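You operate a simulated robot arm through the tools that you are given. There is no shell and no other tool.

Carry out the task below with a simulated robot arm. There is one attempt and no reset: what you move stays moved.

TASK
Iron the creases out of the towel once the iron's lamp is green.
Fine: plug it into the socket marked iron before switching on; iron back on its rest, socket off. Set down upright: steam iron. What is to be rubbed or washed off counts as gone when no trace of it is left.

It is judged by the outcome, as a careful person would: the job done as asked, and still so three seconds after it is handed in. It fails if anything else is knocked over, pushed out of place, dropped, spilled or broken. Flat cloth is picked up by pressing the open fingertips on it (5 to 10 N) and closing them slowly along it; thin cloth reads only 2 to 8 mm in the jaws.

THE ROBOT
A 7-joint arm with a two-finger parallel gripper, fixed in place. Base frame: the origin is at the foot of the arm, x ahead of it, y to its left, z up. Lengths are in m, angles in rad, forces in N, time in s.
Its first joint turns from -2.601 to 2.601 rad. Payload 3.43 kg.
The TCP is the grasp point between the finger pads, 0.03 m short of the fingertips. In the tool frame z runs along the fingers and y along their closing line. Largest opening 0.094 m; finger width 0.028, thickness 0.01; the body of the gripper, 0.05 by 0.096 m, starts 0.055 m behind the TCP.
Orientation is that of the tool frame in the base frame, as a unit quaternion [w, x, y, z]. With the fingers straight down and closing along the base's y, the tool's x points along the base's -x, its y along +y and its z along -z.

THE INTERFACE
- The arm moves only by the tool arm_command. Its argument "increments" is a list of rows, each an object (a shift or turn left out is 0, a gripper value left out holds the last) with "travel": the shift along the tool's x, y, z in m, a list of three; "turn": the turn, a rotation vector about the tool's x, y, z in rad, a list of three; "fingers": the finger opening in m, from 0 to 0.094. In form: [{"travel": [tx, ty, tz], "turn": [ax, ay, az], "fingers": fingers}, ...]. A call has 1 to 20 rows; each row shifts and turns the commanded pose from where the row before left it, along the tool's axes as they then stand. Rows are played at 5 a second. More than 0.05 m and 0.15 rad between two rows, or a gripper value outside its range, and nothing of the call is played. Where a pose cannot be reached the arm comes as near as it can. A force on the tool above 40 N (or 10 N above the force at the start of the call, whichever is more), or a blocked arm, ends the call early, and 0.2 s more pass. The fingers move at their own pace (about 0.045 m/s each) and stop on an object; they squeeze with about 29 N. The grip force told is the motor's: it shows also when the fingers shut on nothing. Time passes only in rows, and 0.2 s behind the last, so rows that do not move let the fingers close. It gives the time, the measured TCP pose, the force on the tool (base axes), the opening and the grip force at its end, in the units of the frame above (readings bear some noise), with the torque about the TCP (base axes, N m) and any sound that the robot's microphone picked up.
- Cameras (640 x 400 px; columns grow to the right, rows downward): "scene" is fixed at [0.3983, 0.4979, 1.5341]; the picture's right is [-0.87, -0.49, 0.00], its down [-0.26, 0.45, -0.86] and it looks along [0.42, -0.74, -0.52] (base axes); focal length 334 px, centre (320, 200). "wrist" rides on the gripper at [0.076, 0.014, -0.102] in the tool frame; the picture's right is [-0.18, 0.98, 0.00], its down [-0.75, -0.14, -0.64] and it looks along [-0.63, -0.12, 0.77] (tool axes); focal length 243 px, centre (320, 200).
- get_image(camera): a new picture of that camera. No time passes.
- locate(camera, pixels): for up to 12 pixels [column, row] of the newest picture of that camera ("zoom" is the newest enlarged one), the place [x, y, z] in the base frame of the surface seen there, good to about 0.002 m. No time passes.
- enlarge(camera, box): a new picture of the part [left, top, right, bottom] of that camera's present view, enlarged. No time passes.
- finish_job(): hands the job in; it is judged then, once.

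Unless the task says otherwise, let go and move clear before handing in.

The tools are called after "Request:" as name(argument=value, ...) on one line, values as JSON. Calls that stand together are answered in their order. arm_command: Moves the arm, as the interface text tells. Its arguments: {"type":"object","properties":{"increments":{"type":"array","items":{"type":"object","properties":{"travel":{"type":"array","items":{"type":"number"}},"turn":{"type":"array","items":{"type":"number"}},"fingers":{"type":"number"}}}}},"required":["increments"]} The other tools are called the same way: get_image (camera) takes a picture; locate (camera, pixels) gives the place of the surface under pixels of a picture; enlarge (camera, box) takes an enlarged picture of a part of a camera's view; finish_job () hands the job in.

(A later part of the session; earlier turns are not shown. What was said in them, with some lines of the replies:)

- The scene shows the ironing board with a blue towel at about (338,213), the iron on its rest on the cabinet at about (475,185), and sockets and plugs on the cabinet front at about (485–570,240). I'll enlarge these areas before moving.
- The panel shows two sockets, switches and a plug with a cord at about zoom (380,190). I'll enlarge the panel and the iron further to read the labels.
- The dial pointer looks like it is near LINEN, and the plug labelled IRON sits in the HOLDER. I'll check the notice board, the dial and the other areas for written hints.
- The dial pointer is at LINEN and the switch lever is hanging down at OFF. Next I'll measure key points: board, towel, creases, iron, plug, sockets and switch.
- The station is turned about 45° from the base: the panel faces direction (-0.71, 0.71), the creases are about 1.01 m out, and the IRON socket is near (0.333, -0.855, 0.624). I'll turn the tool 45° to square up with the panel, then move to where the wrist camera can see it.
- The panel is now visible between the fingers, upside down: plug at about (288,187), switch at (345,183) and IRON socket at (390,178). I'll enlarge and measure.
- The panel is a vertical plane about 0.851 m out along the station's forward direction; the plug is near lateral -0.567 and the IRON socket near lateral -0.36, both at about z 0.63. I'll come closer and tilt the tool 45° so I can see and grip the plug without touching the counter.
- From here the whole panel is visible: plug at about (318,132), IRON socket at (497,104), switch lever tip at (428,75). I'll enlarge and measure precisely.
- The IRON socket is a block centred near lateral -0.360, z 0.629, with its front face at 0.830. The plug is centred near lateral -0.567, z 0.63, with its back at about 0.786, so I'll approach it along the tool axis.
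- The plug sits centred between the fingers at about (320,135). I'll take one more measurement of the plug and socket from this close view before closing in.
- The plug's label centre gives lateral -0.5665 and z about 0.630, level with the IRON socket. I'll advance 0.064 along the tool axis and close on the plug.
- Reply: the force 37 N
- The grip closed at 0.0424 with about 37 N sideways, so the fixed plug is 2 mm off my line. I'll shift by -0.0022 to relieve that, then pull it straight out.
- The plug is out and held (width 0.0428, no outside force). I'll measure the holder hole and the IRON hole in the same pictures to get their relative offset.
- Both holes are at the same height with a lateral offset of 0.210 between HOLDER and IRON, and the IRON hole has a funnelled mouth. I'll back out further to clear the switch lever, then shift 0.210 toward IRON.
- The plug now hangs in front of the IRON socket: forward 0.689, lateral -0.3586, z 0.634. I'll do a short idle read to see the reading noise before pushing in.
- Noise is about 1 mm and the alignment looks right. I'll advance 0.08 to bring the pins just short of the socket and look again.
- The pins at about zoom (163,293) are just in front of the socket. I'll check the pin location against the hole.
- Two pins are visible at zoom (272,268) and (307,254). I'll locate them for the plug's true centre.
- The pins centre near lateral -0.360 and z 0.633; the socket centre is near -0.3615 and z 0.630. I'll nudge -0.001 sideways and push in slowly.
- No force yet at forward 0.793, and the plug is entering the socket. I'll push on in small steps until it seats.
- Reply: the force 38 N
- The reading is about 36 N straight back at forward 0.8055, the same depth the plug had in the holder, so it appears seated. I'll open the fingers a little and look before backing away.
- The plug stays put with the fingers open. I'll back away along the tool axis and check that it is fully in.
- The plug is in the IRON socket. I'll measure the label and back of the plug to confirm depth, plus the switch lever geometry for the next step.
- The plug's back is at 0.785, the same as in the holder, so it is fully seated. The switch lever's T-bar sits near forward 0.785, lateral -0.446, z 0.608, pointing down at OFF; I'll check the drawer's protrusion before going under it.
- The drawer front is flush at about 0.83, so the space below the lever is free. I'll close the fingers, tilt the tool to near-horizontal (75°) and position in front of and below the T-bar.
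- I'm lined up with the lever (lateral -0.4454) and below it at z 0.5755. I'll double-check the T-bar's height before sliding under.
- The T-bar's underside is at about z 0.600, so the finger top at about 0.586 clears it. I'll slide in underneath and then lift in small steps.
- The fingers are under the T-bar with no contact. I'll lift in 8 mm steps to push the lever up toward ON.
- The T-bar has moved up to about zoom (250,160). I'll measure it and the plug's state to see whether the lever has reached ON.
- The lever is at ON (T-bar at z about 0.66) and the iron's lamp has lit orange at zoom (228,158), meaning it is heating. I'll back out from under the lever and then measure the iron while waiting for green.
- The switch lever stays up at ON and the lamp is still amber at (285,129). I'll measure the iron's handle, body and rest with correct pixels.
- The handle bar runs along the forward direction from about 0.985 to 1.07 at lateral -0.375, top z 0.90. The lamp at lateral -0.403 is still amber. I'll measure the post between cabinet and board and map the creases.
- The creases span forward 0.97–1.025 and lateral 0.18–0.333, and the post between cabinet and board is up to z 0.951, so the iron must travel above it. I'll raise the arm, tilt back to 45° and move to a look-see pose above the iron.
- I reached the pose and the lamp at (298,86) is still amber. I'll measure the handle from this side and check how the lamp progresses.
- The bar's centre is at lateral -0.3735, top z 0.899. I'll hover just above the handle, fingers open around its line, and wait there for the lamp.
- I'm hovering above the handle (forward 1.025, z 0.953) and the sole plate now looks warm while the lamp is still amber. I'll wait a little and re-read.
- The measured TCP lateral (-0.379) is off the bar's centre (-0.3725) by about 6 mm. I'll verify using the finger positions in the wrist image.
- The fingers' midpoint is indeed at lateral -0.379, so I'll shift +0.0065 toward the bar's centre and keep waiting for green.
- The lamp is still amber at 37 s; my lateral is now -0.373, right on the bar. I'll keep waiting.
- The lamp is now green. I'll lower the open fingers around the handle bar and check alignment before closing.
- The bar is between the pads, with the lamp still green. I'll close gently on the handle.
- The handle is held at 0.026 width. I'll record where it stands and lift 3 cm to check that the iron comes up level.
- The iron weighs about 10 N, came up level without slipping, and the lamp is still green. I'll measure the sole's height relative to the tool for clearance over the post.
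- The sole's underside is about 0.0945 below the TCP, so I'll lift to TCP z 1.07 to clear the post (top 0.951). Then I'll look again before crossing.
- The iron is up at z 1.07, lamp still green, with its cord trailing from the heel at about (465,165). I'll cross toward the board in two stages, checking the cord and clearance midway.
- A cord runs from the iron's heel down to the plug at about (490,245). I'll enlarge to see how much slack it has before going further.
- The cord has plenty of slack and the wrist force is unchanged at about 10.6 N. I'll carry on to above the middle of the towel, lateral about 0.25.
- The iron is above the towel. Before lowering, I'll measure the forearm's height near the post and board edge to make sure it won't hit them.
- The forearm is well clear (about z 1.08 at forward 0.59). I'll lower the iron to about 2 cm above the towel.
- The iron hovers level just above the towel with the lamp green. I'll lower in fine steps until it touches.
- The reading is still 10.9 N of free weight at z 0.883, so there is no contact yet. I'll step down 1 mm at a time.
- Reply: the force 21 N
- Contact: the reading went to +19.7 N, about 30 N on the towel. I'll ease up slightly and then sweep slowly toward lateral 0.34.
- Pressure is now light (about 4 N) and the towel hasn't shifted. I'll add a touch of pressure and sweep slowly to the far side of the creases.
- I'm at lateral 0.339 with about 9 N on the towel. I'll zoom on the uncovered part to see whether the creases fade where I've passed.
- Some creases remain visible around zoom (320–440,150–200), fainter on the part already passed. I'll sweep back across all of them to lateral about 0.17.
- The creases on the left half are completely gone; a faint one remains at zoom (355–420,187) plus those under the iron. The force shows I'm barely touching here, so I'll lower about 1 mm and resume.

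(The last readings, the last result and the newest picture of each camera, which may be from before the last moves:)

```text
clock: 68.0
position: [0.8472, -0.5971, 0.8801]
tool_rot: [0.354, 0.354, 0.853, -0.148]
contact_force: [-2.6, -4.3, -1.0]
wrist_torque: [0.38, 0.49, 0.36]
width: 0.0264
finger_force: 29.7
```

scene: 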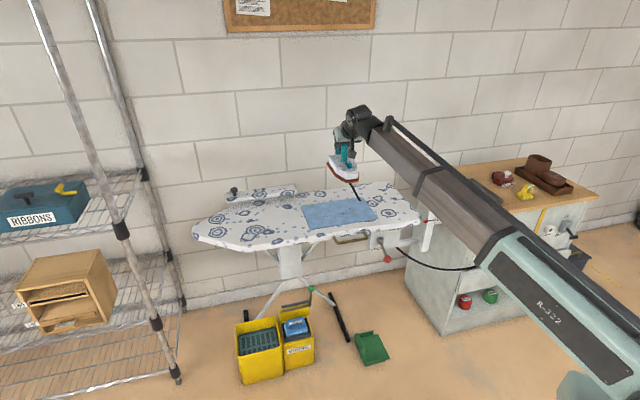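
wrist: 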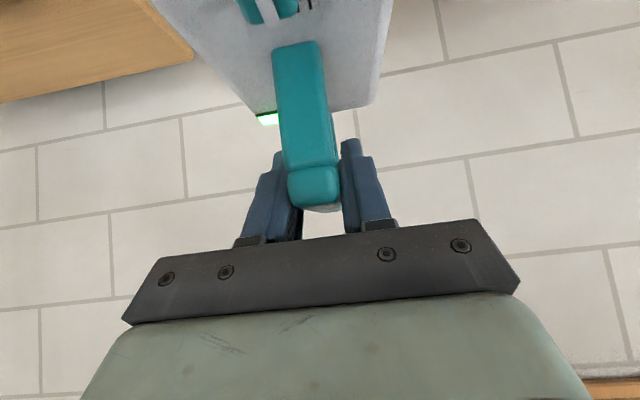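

Now there's about 9 N of contact at lateral 0.177. I'll sweep toward lateral 0.26 in short segments, watching the force.

Request:
arm_command(increments=[{"travel": [0, -0.008, 0]}, {"travel": [0, -0.008, 0]}, {"travel": [0, 0.01, 0]}, {"travel": [0, 0.01, 0]}, {"travel": [0, 0.01, 0]}, {}])

Request:
enlarge(camera="scene", box=[295, 190, 375, 240])

```text
clock: 69.4
position: [0.8581, -0.5876, 0.8803]
tool_rot: [0.355, 0.354, 0.853, -0.146]
contact_force: [-2.7, -2.9, -0.3]
wrist_torque: [-0.47, -0.51, -0.19]
width: 0.0264
finger_force: 28.5
```

```text
8.00 times, centred on (335, 215) of scene
```

zoom: 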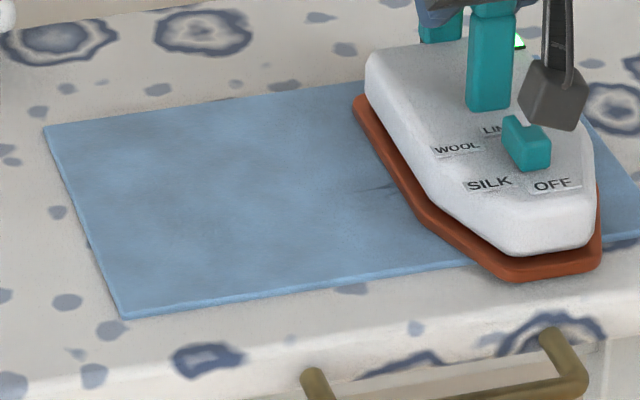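

Contact holds at about 10 N and only a faint trace is visible at zoom (370,187). I'll sweep on to lateral 0.27.

Request:
arm_command(increments=[{"travel": [0, 0.01, 0]}, {"travel": [0, 0.01, 0]}, {"travel": [0, 0.01, 0]}, {"travel": [0, 0.01, 0]}, {"travel": [0, 0.01, 0]}, {"travel": [0, 0.01, 0]}, {"travel": [0, 0.01, 0]}, {}])

Request:
enlarge(camera="scene", box=[310, 190, 390, 240])

```text
clock: 71.2
position: [0.9055, -0.5365, 0.8807]
tool_rot: [0.354, 0.353, 0.853, -0.147]
contact_force: [-3.9, -5.6, 11.2]
wrist_torque: [0.22, 0.29, 0.17]
width: 0.0263
finger_force: 29.0
```

```text
8.00 times, centred on (350, 215) of scene
```

zoom: 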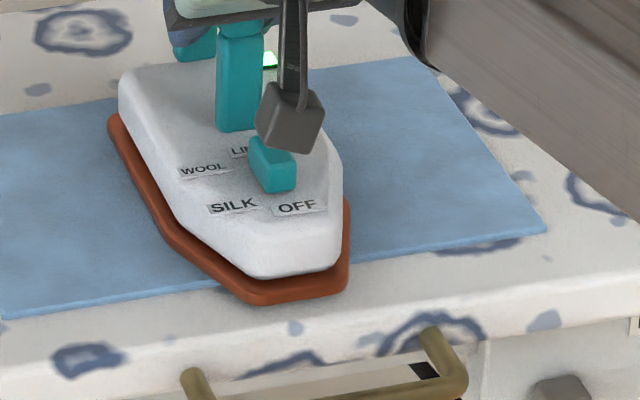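

The right half now shows no creases. I'll ease the pressure a little and make one more pass to lateral 0.35 to finish the middle strip.

Request:
arm_command(increments=[{"travel": [-0.0003, 0.008, -0.0003]}, {"travel": [0, 0.01, 0]}, {"travel": [0, 0.01, 0]}, {"travel": [0, 0.01, 0]}, {"travel": [0, 0.01, 0]}, {"travel": [0, 0.01, 0]}, {"travel": [0, 0.01, 0]}, {"travel": [0, 0.01, 0]}, {}])

Request:
enlarge(camera="scene", box=[295, 190, 375, 240])

```text
clock: 73.2
position: [0.9631, -0.4804, 0.8793]
tool_rot: [0.354, 0.354, 0.853, -0.147]
contact_force: [-4.7, -4.8, 11.2]
wrist_torque: [0.45, 0.4, 0.3]
width: 0.0262
finger_force: 29.1
```

```text
8.00 times, centred on (335, 215) of scene
```

zoom: 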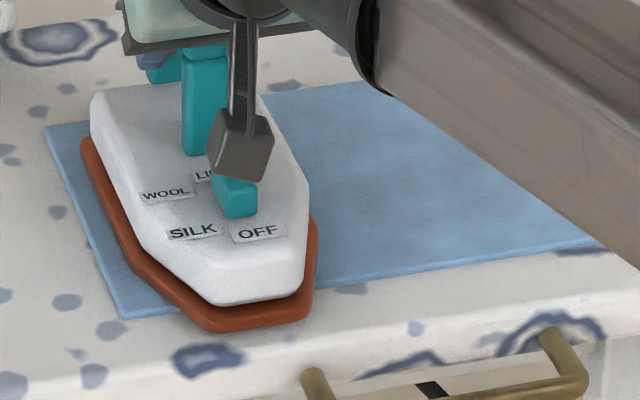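

The uncovered area is clean and the towel corners haven't moved. I'll lift the iron straight up and look at the whole towel.

Request:
arm_command(increments=[{"travel": [-0.005, 0, -0.005]}, {"travel": [-0.0106, 0, -0.0106]}, {"travel": [-0.0184, 0, -0.0184]}, {"travel": [-0.0184, 0, -0.0184]}, {"travel": [-0.0244, 0, -0.0244]}, {"travel": [-0.0244, 0, -0.0244]}, {"travel": [-0.0244, 0, -0.0244]}, {"travel": [-0.0106, 0, -0.0106]}, {}])

Request:
enlarge(camera="scene", box=[290, 185, 390, 240])

Request:
get_image(camera="scene")

Request:
get_image(camera="wrist")

```text
clock: 75.2
position: [0.959, -0.4832, 1.0706]
tool_rot: [0.354, 0.353, 0.854, -0.146]
contact_force: [0.7, -0.2, -10.4]
wrist_torque: [-0.15, -0.16, 0.01]
width: 0.0261
finger_force: 29.0
```

```text
6.40 times, centred on (340, 212) of scene
```

zoom: 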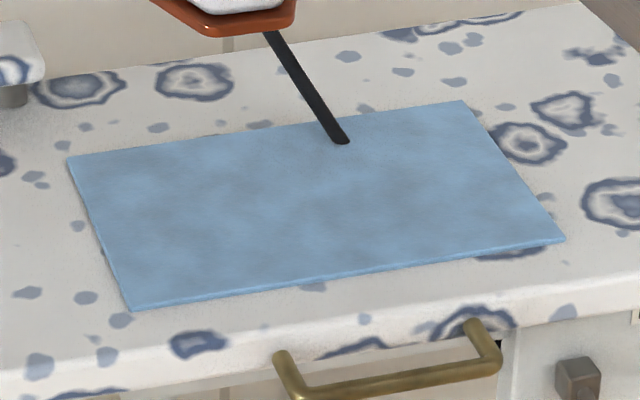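

```text
taken
```

scene: 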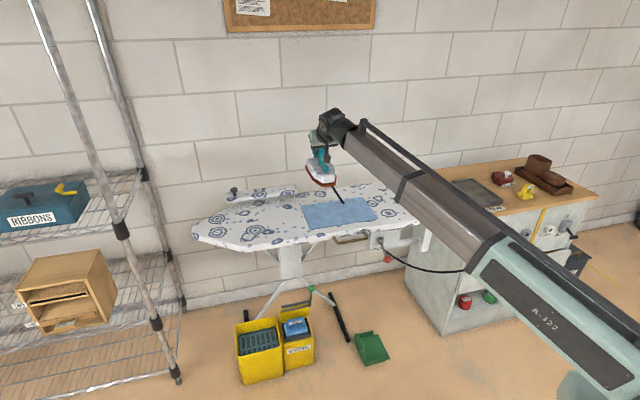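

```text
taken
```

wrist: 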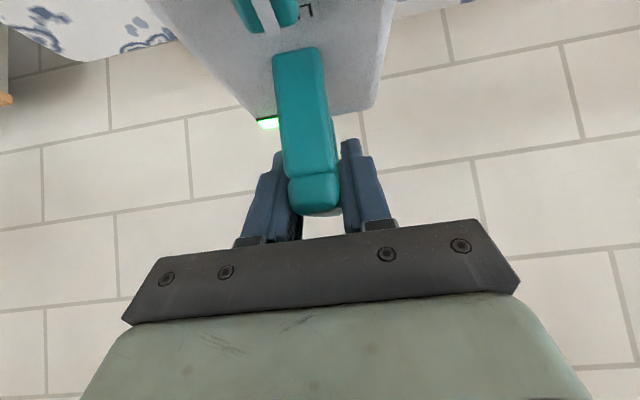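

The towel looks smooth and unmoved. I'll zoom in harder on the former crease area to make sure no faint trace remains.

Request:
enlarge(camera="scene", box=[318, 205, 348, 225])

Request:
enlarge(camera="scene", box=[335, 203, 365, 223])

```text
16.00 times, centred on (333, 215) of scene
```

zoom: 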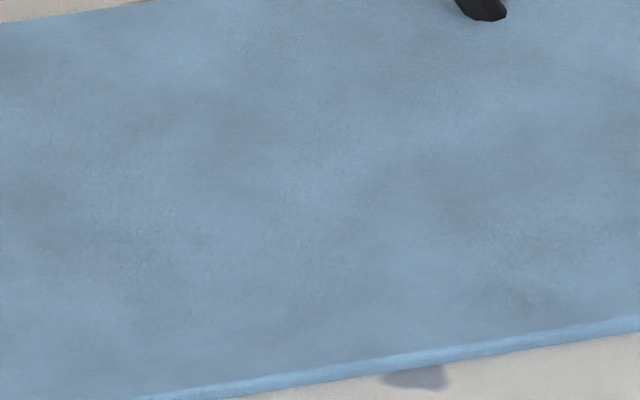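

```text
16.00 times, centred on (350, 213) of scene
```

zoom: 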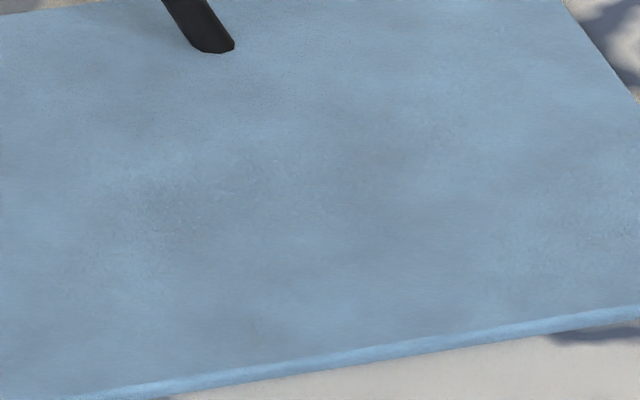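

No crease trace remains. The handle has shifted a few pixels in the grip, so I'll measure the sole's level and height before carrying it back.

Request:
enlarge(camera="scene", box=[290, 130, 370, 195])

```text
6.15 times, centred on (330, 162) of scene
```

zoom: 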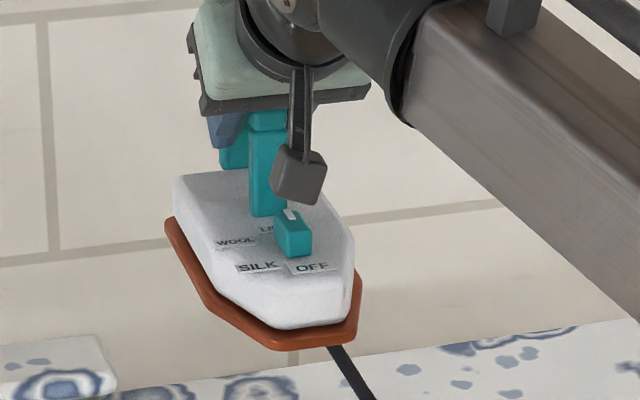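

Request:
locate(camera="zoom", pixels=[[168, 222], [185, 262], [205, 298], [240, 325], [280, 345], [340, 335], [358, 310], [357, 275], [200, 200], [240, 215], [320, 300], [250, 290]])

```text
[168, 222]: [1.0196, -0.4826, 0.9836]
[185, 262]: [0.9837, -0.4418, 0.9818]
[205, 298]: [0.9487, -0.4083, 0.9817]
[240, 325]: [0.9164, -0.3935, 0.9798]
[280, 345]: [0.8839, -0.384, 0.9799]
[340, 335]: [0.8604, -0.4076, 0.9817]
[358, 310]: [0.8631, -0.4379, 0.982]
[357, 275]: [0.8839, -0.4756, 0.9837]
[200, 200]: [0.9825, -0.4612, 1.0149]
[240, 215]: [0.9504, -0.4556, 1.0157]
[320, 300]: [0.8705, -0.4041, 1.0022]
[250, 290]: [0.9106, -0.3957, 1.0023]
```

The sole is as level as when first lifted, and the handle has only slid about 2 mm in the grip. I'll carry the iron back at this height toward the rest.

Request:
arm_command(increments=[{"travel": [0, -0.02, 0]}, {"travel": [0, -0.035, 0]}, {"travel": [0, -0.035, 0]}, {"travel": [0, -0.035, 0]}, {"travel": [0, -0.035, 0]}, {"travel": [0, -0.035, 0]}, {"travel": [0, -0.035, 0]}, {"travel": [0, -0.035, 0]}, {"travel": [0, -0.035, 0]}, {"travel": [0, -0.035, 0]}, {"travel": [0, -0.035, 0]}, {"travel": [0, -0.035, 0]}, {"travel": [0, -0.035, 0]}, {"travel": [0, -0.035, 0]}, {"travel": [0, -0.035, 0]}, {"travel": [0, -0.035, 0]}, {"travel": [0, -0.035, 0]}, {"travel": [0, -0.035, 0]}, {"travel": [0, -0.02, 0]}, {}])

Request:
arm_command(increments=[{"travel": [0, -0.03, 0]}, {"travel": [0, -0.03, 0]}, {"travel": [0, -0.02, 0]}, {"travel": [0, -0.0102, 0]}, {}, {}])

Request:
get_image(camera="scene")

Request:
enlarge(camera="scene", box=[430, 110, 560, 230])

```text
clock: 79.4
position: [0.5107, -0.9333, 1.0698]
tool_rot: [0.353, 0.355, 0.853, -0.147]
contact_force: [-0.8, -0.6, -10.4]
wrist_torque: [-0.15, -0.17, -0.02]
width: 0.0267
finger_force: 29.0
```

```text
clock: 80.8
position: [0.4482, -0.994, 1.0702]
tool_rot: [0.353, 0.354, 0.854, -0.146]
contact_force: [0.0, -0.1, -11.0]
wrist_torque: [-0.2, -0.18, 0.02]
width: 0.0263
finger_force: 28.7
```

```text
taken
```

scene: 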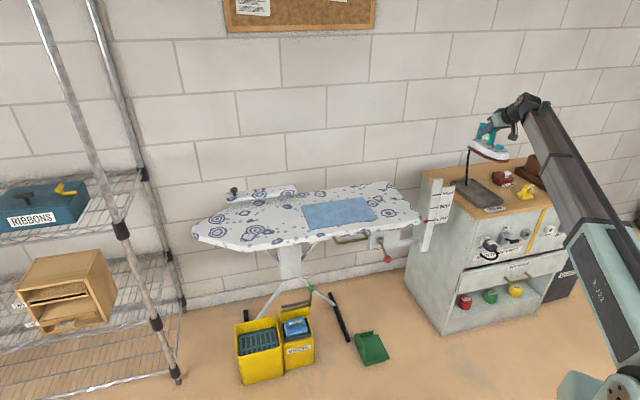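

```text
3.33 times, centred on (495, 170) of scene
```

zoom: 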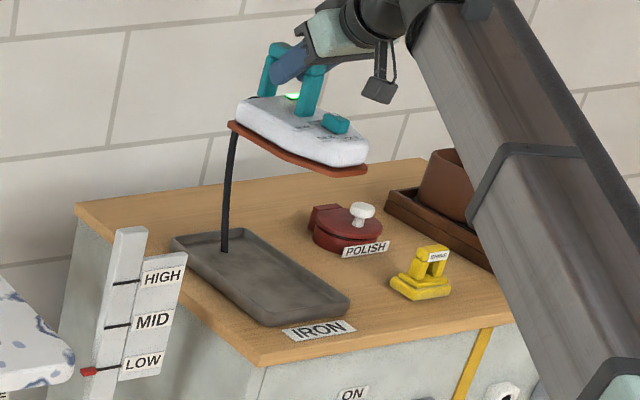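

I overshot slightly: lateral is -0.386 against the pick-up value of -0.3737. I'll correct +0.0125 and lower to just above the tray, then compare iron and tray positions.

Request:
arm_command(increments=[{"travel": [0, 0.0125, 0]}, {"travel": [0.0106, 0, 0.0106]}, {"travel": [0.0212, 0, 0.0212]}, {"travel": [0.0212, 0, 0.0212]}, {"travel": [0.0212, 0, 0.0212]}, {"travel": [0.0212, 0, 0.0212]}, {"travel": [0.0106, 0, 0.0106]}, {}, {}])

Request:
enlarge(camera="scene", box=[430, 130, 560, 230])

Request:
locate(camera="zoom", pixels=[[172, 200], [200, 222], [240, 248], [270, 265], [318, 260], [140, 212], [245, 300], [355, 282]])

```text
clock: 82.8
position: [0.4582, -0.9872, 0.9231]
tool_rot: [0.353, 0.354, 0.854, -0.146]
contact_force: [-0.1, -0.3, -10.5]
wrist_torque: [-0.21, -0.17, 0.01]
width: 0.0264
finger_force: 29.2
```

```text
4.00 times, centred on (495, 180) of scene
```

zoom: 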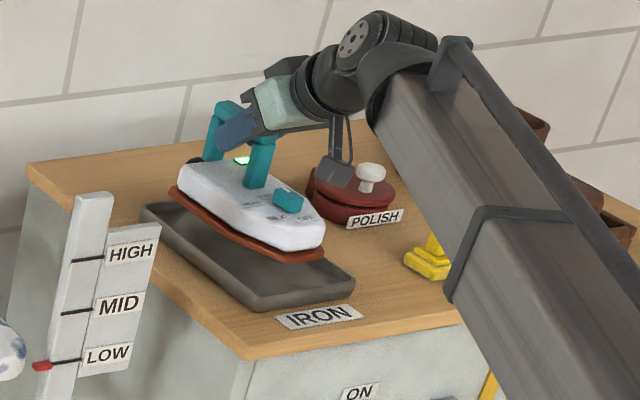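

```text
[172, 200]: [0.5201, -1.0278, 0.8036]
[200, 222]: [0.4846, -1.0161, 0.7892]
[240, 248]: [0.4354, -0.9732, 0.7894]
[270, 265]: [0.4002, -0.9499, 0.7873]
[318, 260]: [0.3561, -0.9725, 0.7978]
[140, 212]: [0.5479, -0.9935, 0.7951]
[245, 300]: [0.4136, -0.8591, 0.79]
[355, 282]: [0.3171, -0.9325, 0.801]
```

The position now matches the pick-up pose (lateral -0.374, forward 1.022) and the tray floor is at z 0.789. I'll lower to just above contact and then step down finely.

Request:
arm_command(increments=[{"travel": [0.0092, 0, 0.0092]}, {"travel": [0.0092, 0, 0.0092]}, {"travel": [0.0046, 0, 0.0046]}, {"travel": [0.0018, 0, 0.0018]}, {}])

Request:
enlarge(camera="scene", box=[430, 130, 560, 230])

```text
clock: 84.0
position: [0.4582, -0.987, 0.887]
tool_rot: [0.354, 0.354, 0.853, -0.146]
contact_force: [-0.3, -0.8, -11.2]
wrist_torque: [-0.19, -0.2, -0.01]
width: 0.0263
finger_force: 28.4
```

```text
4.00 times, centred on (495, 180) of scene
```

zoom: 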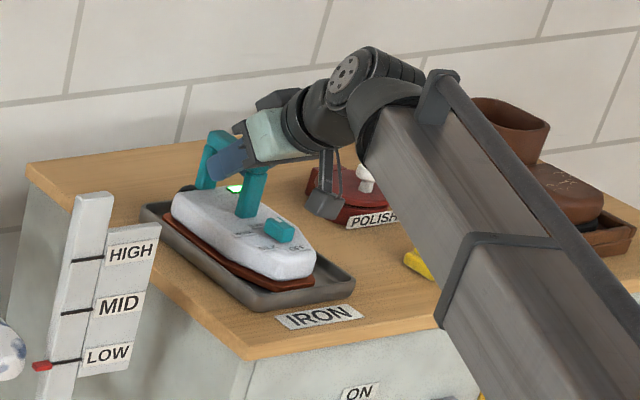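

The iron is in the tray, visually matching its starting place, but still carried (11 N). I'll step down 1 mm at a time until it rests.

Request:
arm_command(increments=[{"travel": [0.0007, 0, 0.0007]}, {"travel": [0.0007, 0, 0.0007]}, {}])

```text
clock: 84.8
position: [0.4583, -0.9873, 0.885]
tool_rot: [0.354, 0.353, 0.853, -0.146]
contact_force: [0.2, -0.3, -10.5]
wrist_torque: [-0.16, -0.22, 0.04]
width: 0.0263
finger_force: 29.0
```

The full weight is still on the gripper at z 0.885. I'll continue down in 0.7 mm steps.

Request:
arm_command(increments=[{"travel": [0.0005, 0, 0.0005]}, {"travel": [0.0005, 0, 0.0005]}, {}])

```text
clock: 85.6
position: [0.4575, -0.9865, 0.8837]
tool_rot: [0.354, 0.353, 0.853, -0.147]
contact_force: [-1.7, 3.0, 0.9]
wrist_torque: [0.61, 0.63, 0.04]
width: 0.0263
finger_force: 29.1
```

It has touched down, nose first by a hair (0.9 N with a pitching torque). I'll settle 0.7 mm more so it seats, then open the fingers slowly.

Request:
arm_command(increments=[{"travel": [0.0005, 0, 0.0005]}, {}, {"fingers": 0.03}, {"fingers": 0.036}, {"fingers": 0.045}, {"fingers": 0.06}, {}, {}])

Request:
get_image(camera="wrist")

Request:
enlarge(camera="scene", box=[430, 130, 560, 230])

```text
clock: 87.4
position: [0.4583, -0.9863, 0.8825]
tool_rot: [0.354, 0.353, 0.853, -0.146]
contact_force: [1.1, 0.3, 0.3]
wrist_torque: [0.02, 0.0, 0.02]
width: 0.0598
finger_force: 0.1
```

```text
taken
```

wrist: 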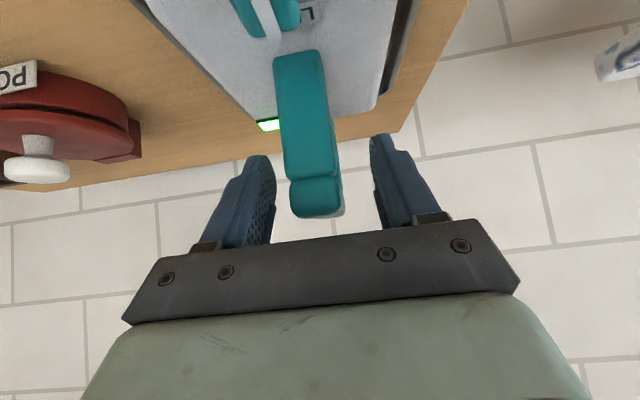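

```text
4.00 times, centred on (495, 180) of scene
```

zoom: 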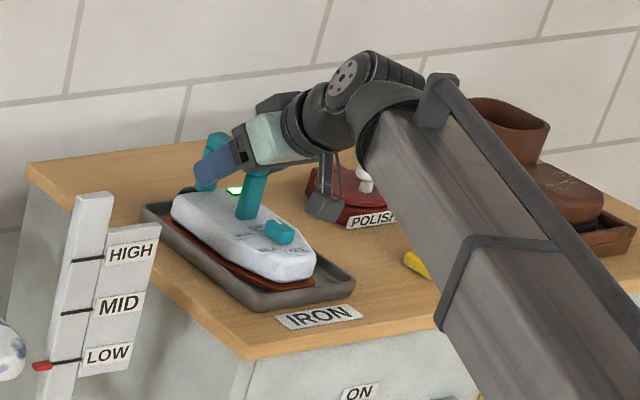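

The iron stands on its rest as it began, and the fingers are open and clear. I'll lift off vertically, back away, and get ready to push the switch lever down.

Request:
arm_command(increments=[{"travel": [-0.0141, 0, -0.0141]}, {"travel": [-0.0233, 0, -0.0233]}, {"travel": [-0.0233, 0, -0.0233]}, {"travel": [-0.0233, 0, -0.0233]}, {"travel": [0.0313, -0.009, -0.0313]}, {"travel": [0.0313, -0.009, -0.0313]}, {"travel": [0.0313, -0.009, -0.0313]}, {"travel": [0.0313, -0.009, -0.0313]}, {"travel": [0.0313, -0.009, -0.0313]}, {"travel": [0.0313, -0.009, -0.0313]}, {"travel": [0.0313, -0.009, -0.0313]}, {"travel": [0.0313, -0.009, -0.0313]}, {"turn": [0, -0.131, 0], "fingers": 0.03}, {"turn": [0, -0.131, 0], "fingers": 0.0}, {"turn": [0, -0.131, 0]}, {"turn": [0, -0.131, 0]}, {}])

Request:
get_image(camera="scene")

Request:
enlarge(camera="scene", box=[440, 150, 580, 280])

```text
clock: 91.0
position: [0.1578, -0.7841, 1.0004]
tool_rot: [0.564, 0.303, 0.731, -0.234]
contact_force: [-0.6, 0.6, -0.1]
wrist_torque: [0.03, 0.0, 0.0]
width: 0.0001
finger_force: 29.0
```

```text
taken
```

scene: 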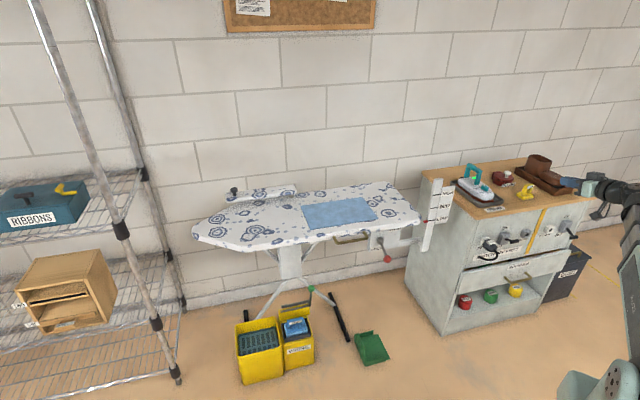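

```text
3.08 times, centred on (510, 215) of scene
```

zoom: 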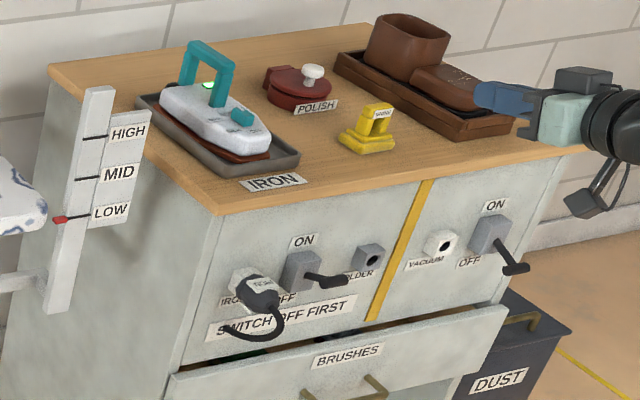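

Everything on the counter is in place and the lever is at ON at about zoom (325,280). I'm at lateral -0.443 and will descend in front of the panel to just above the lever's height.

Request:
arm_command(increments=[{"travel": [0.0421, -0.003, 0.0113]}, {"travel": [0.0421, 0, 0.0113]}, {"travel": [0.0421, 0, 0.0113]}, {"travel": [0.0421, 0, 0.0113]}, {"travel": [0.0421, 0, 0.0113]}, {"travel": [0.0421, 0, 0.0113]}, {"travel": [0.0421, 0, 0.0113]}, {}])

Request:
enlarge(camera="scene", box=[460, 205, 600, 295])

Request:
locate(camera="zoom", pixels=[[250, 155], [252, 162], [238, 163], [265, 158]])

```text
clock: 92.8
position: [0.1522, -0.7888, 0.699]
tool_rot: [0.563, 0.303, 0.733, -0.233]
contact_force: [-1.3, -0.4, 0.4]
wrist_torque: [-0.02, -0.03, 0.03]
width: 0.0001
finger_force: 28.4
```

```text
4.44 times, centred on (530, 250) of scene
```

zoom: 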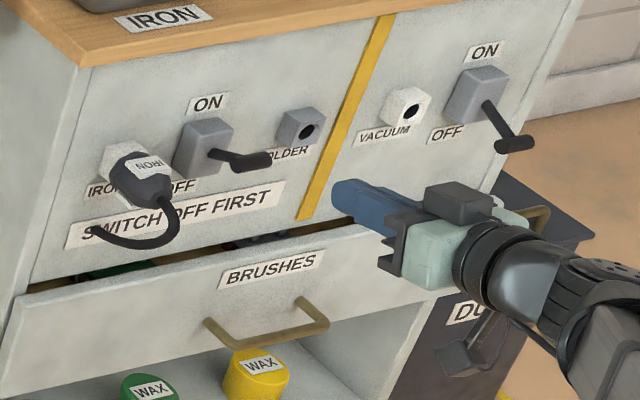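

```text
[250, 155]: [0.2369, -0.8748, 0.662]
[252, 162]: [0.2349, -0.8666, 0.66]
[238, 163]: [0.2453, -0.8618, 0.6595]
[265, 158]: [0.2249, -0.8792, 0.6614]
```

The T-bar at ON has its top near z 0.663; my fingers' underside at z about 0.678 clears it. I'll move forward above the bar.

Request:
arm_command(increments=[{"travel": [-0.0092, 0.001, 0.0345]}, {"travel": [-0.0092, 0.001, 0.0345]}, {"travel": [-0.0092, 0, 0.0345]}, {}])

Request:
enlarge(camera="scene", box=[460, 205, 600, 295])

```text
clock: 93.8
position: [0.2298, -0.8634, 0.6943]
tool_rot: [0.563, 0.304, 0.732, -0.233]
contact_force: [0.7, -0.4, -0.6]
wrist_torque: [0.01, -0.01, 0.0]
width: 0.0
finger_force: 28.6
```

```text
4.44 times, centred on (530, 250) of scene
```

zoom: 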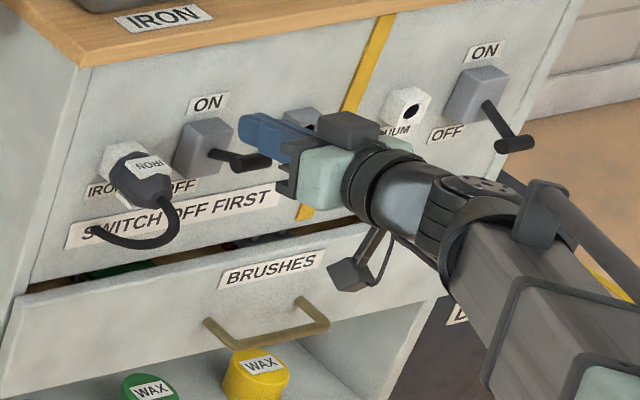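

The fingers are right above the T-bar at forward 0.773, lateral -0.448. I'll push down in 8 mm steps to bring it to OFF.

Request:
arm_command(increments=[{"travel": [0.0077, 0, 0.0021]}, {"travel": [0.0077, 0, 0.0021]}, {"travel": [0.0077, 0, 0.0021]}, {"travel": [0.0077, 0, 0.0021]}, {"travel": [0.0077, 0, 0.0021]}, {"travel": [0.0077, 0, 0.0021]}, {"travel": [0.0077, 0, 0.0021]}, {}])

Request:
enlarge(camera="scene", box=[460, 205, 600, 295])

Request:
enlarge(camera="scene", box=[440, 155, 520, 225])

```text
clock: 95.6
position: [0.2313, -0.8622, 0.6427]
tool_rot: [0.563, 0.304, 0.733, -0.233]
contact_force: [0.4, 0.3, -0.5]
wrist_torque: [0.01, 0.01, -0.02]
width: 0.0
finger_force: 28.4
```

```text
4.44 times, centred on (530, 250) of scene
```

zoom: 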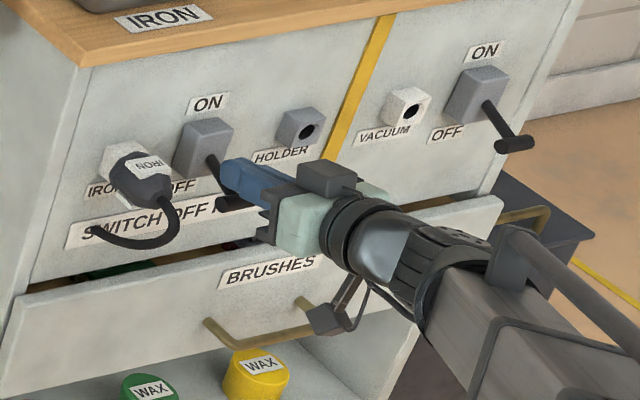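

```text
5.71 times, centred on (480, 190) of scene
```

zoom: 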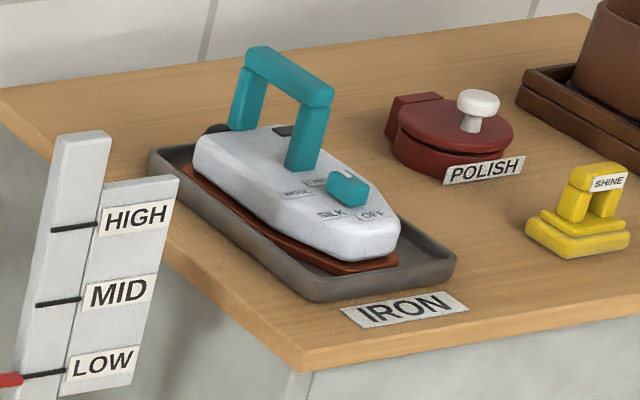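

The lamp has gone dark and the lever is down at OFF. I'll back straight out and move the arm clear, then do a final check.

Request:
arm_command(increments=[{"travel": [0.0085, 0, -0.0319]}, {"travel": [0.0085, 0, -0.0319]}, {"travel": [0.0085, 0, -0.0319]}, {"travel": [0.0085, 0, -0.0319]}, {"travel": [-0.0386, 0, -0.0104]}, {"travel": [-0.0386, 0, -0.0104]}, {"travel": [-0.0386, 0, -0.0104]}, {"travel": [-0.0386, 0, -0.0104]}, {"travel": [-0.0386, 0, -0.0104]}, {"travel": [-0.0386, 0, -0.0104], "fingers": 0.05}, {}])

Request:
get_image(camera="scene")

Request:
enlarge(camera="scene", box=[440, 150, 580, 280])

Request:
enlarge(camera="scene", box=[290, 185, 390, 240])

Request:
enlarge(camera="scene", box=[470, 205, 580, 275])

```text
clock: 98.0
position: [0.1368, -0.768, 0.8802]
tool_rot: [0.563, 0.304, 0.733, -0.233]
contact_force: [-0.3, -0.4, -0.6]
wrist_torque: [-0.01, 0.03, 0.01]
width: 0.0499
finger_force: 0.2
```

```text
taken
```

scene: 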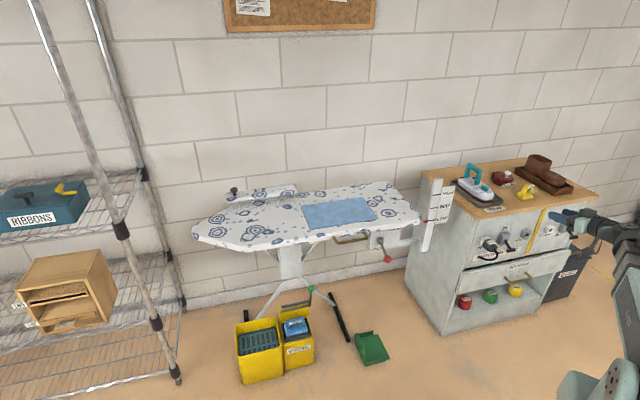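

```text
3.08 times, centred on (510, 215) of scene
```

zoom: 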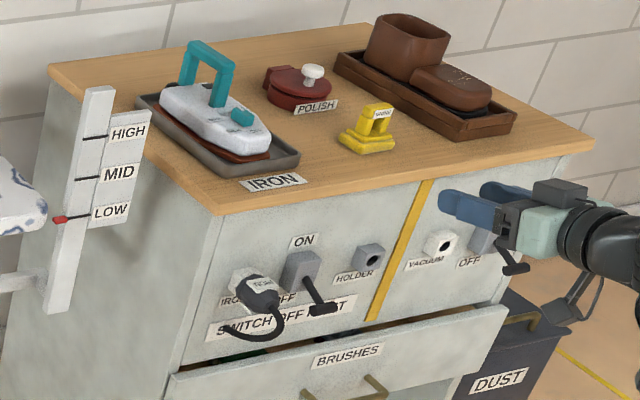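

```text
6.40 times, centred on (340, 212) of scene
```

zoom: 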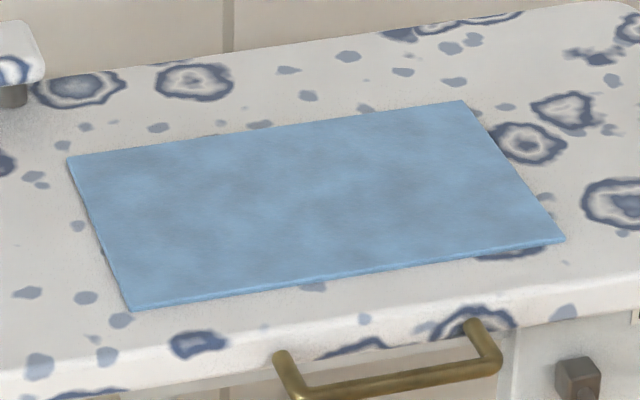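

```text
5.71 times, centred on (525, 240) of scene
```

zoom: 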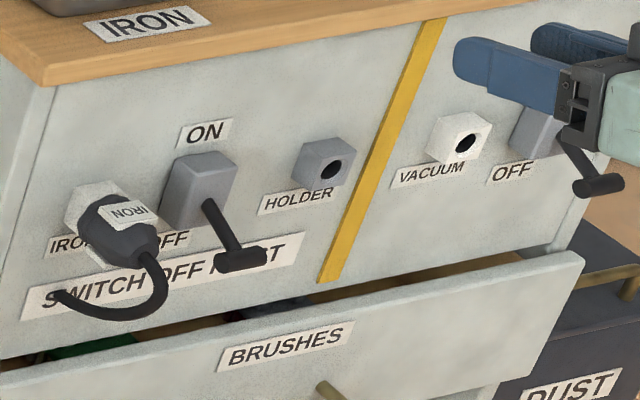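

The towel is smooth and in its place, the iron stands on its rest with its lamp off, and the switch lever is at OFF with the plug seated in the IRON socket. The arm is clear and nothing else has moved, so I'm handing in.

Request:
finish_job()

```text
The job is handed in.
```

The towel is ironed: every crease is gone, even in the closest camera view, and the towel is still where it was.

- **Plug and switch:** I plugged the iron into the IRON socket with its switch off, then turned the switch on.
- **Lamp:** I waited for it to turn green before lifting the iron. It was on LINEN already, so I left the dial alone.
- **Iron:** it is back upright on its rest, in the same spot as before.
- **Socket:** it is switched off and the lamp has gone dark. I left the plug in, since you didn't ask for it to be pulled.

Nothing else was moved or knocked over. The arm is empty and clear of the work. The job is handed in, and I haven't seen the verdict.
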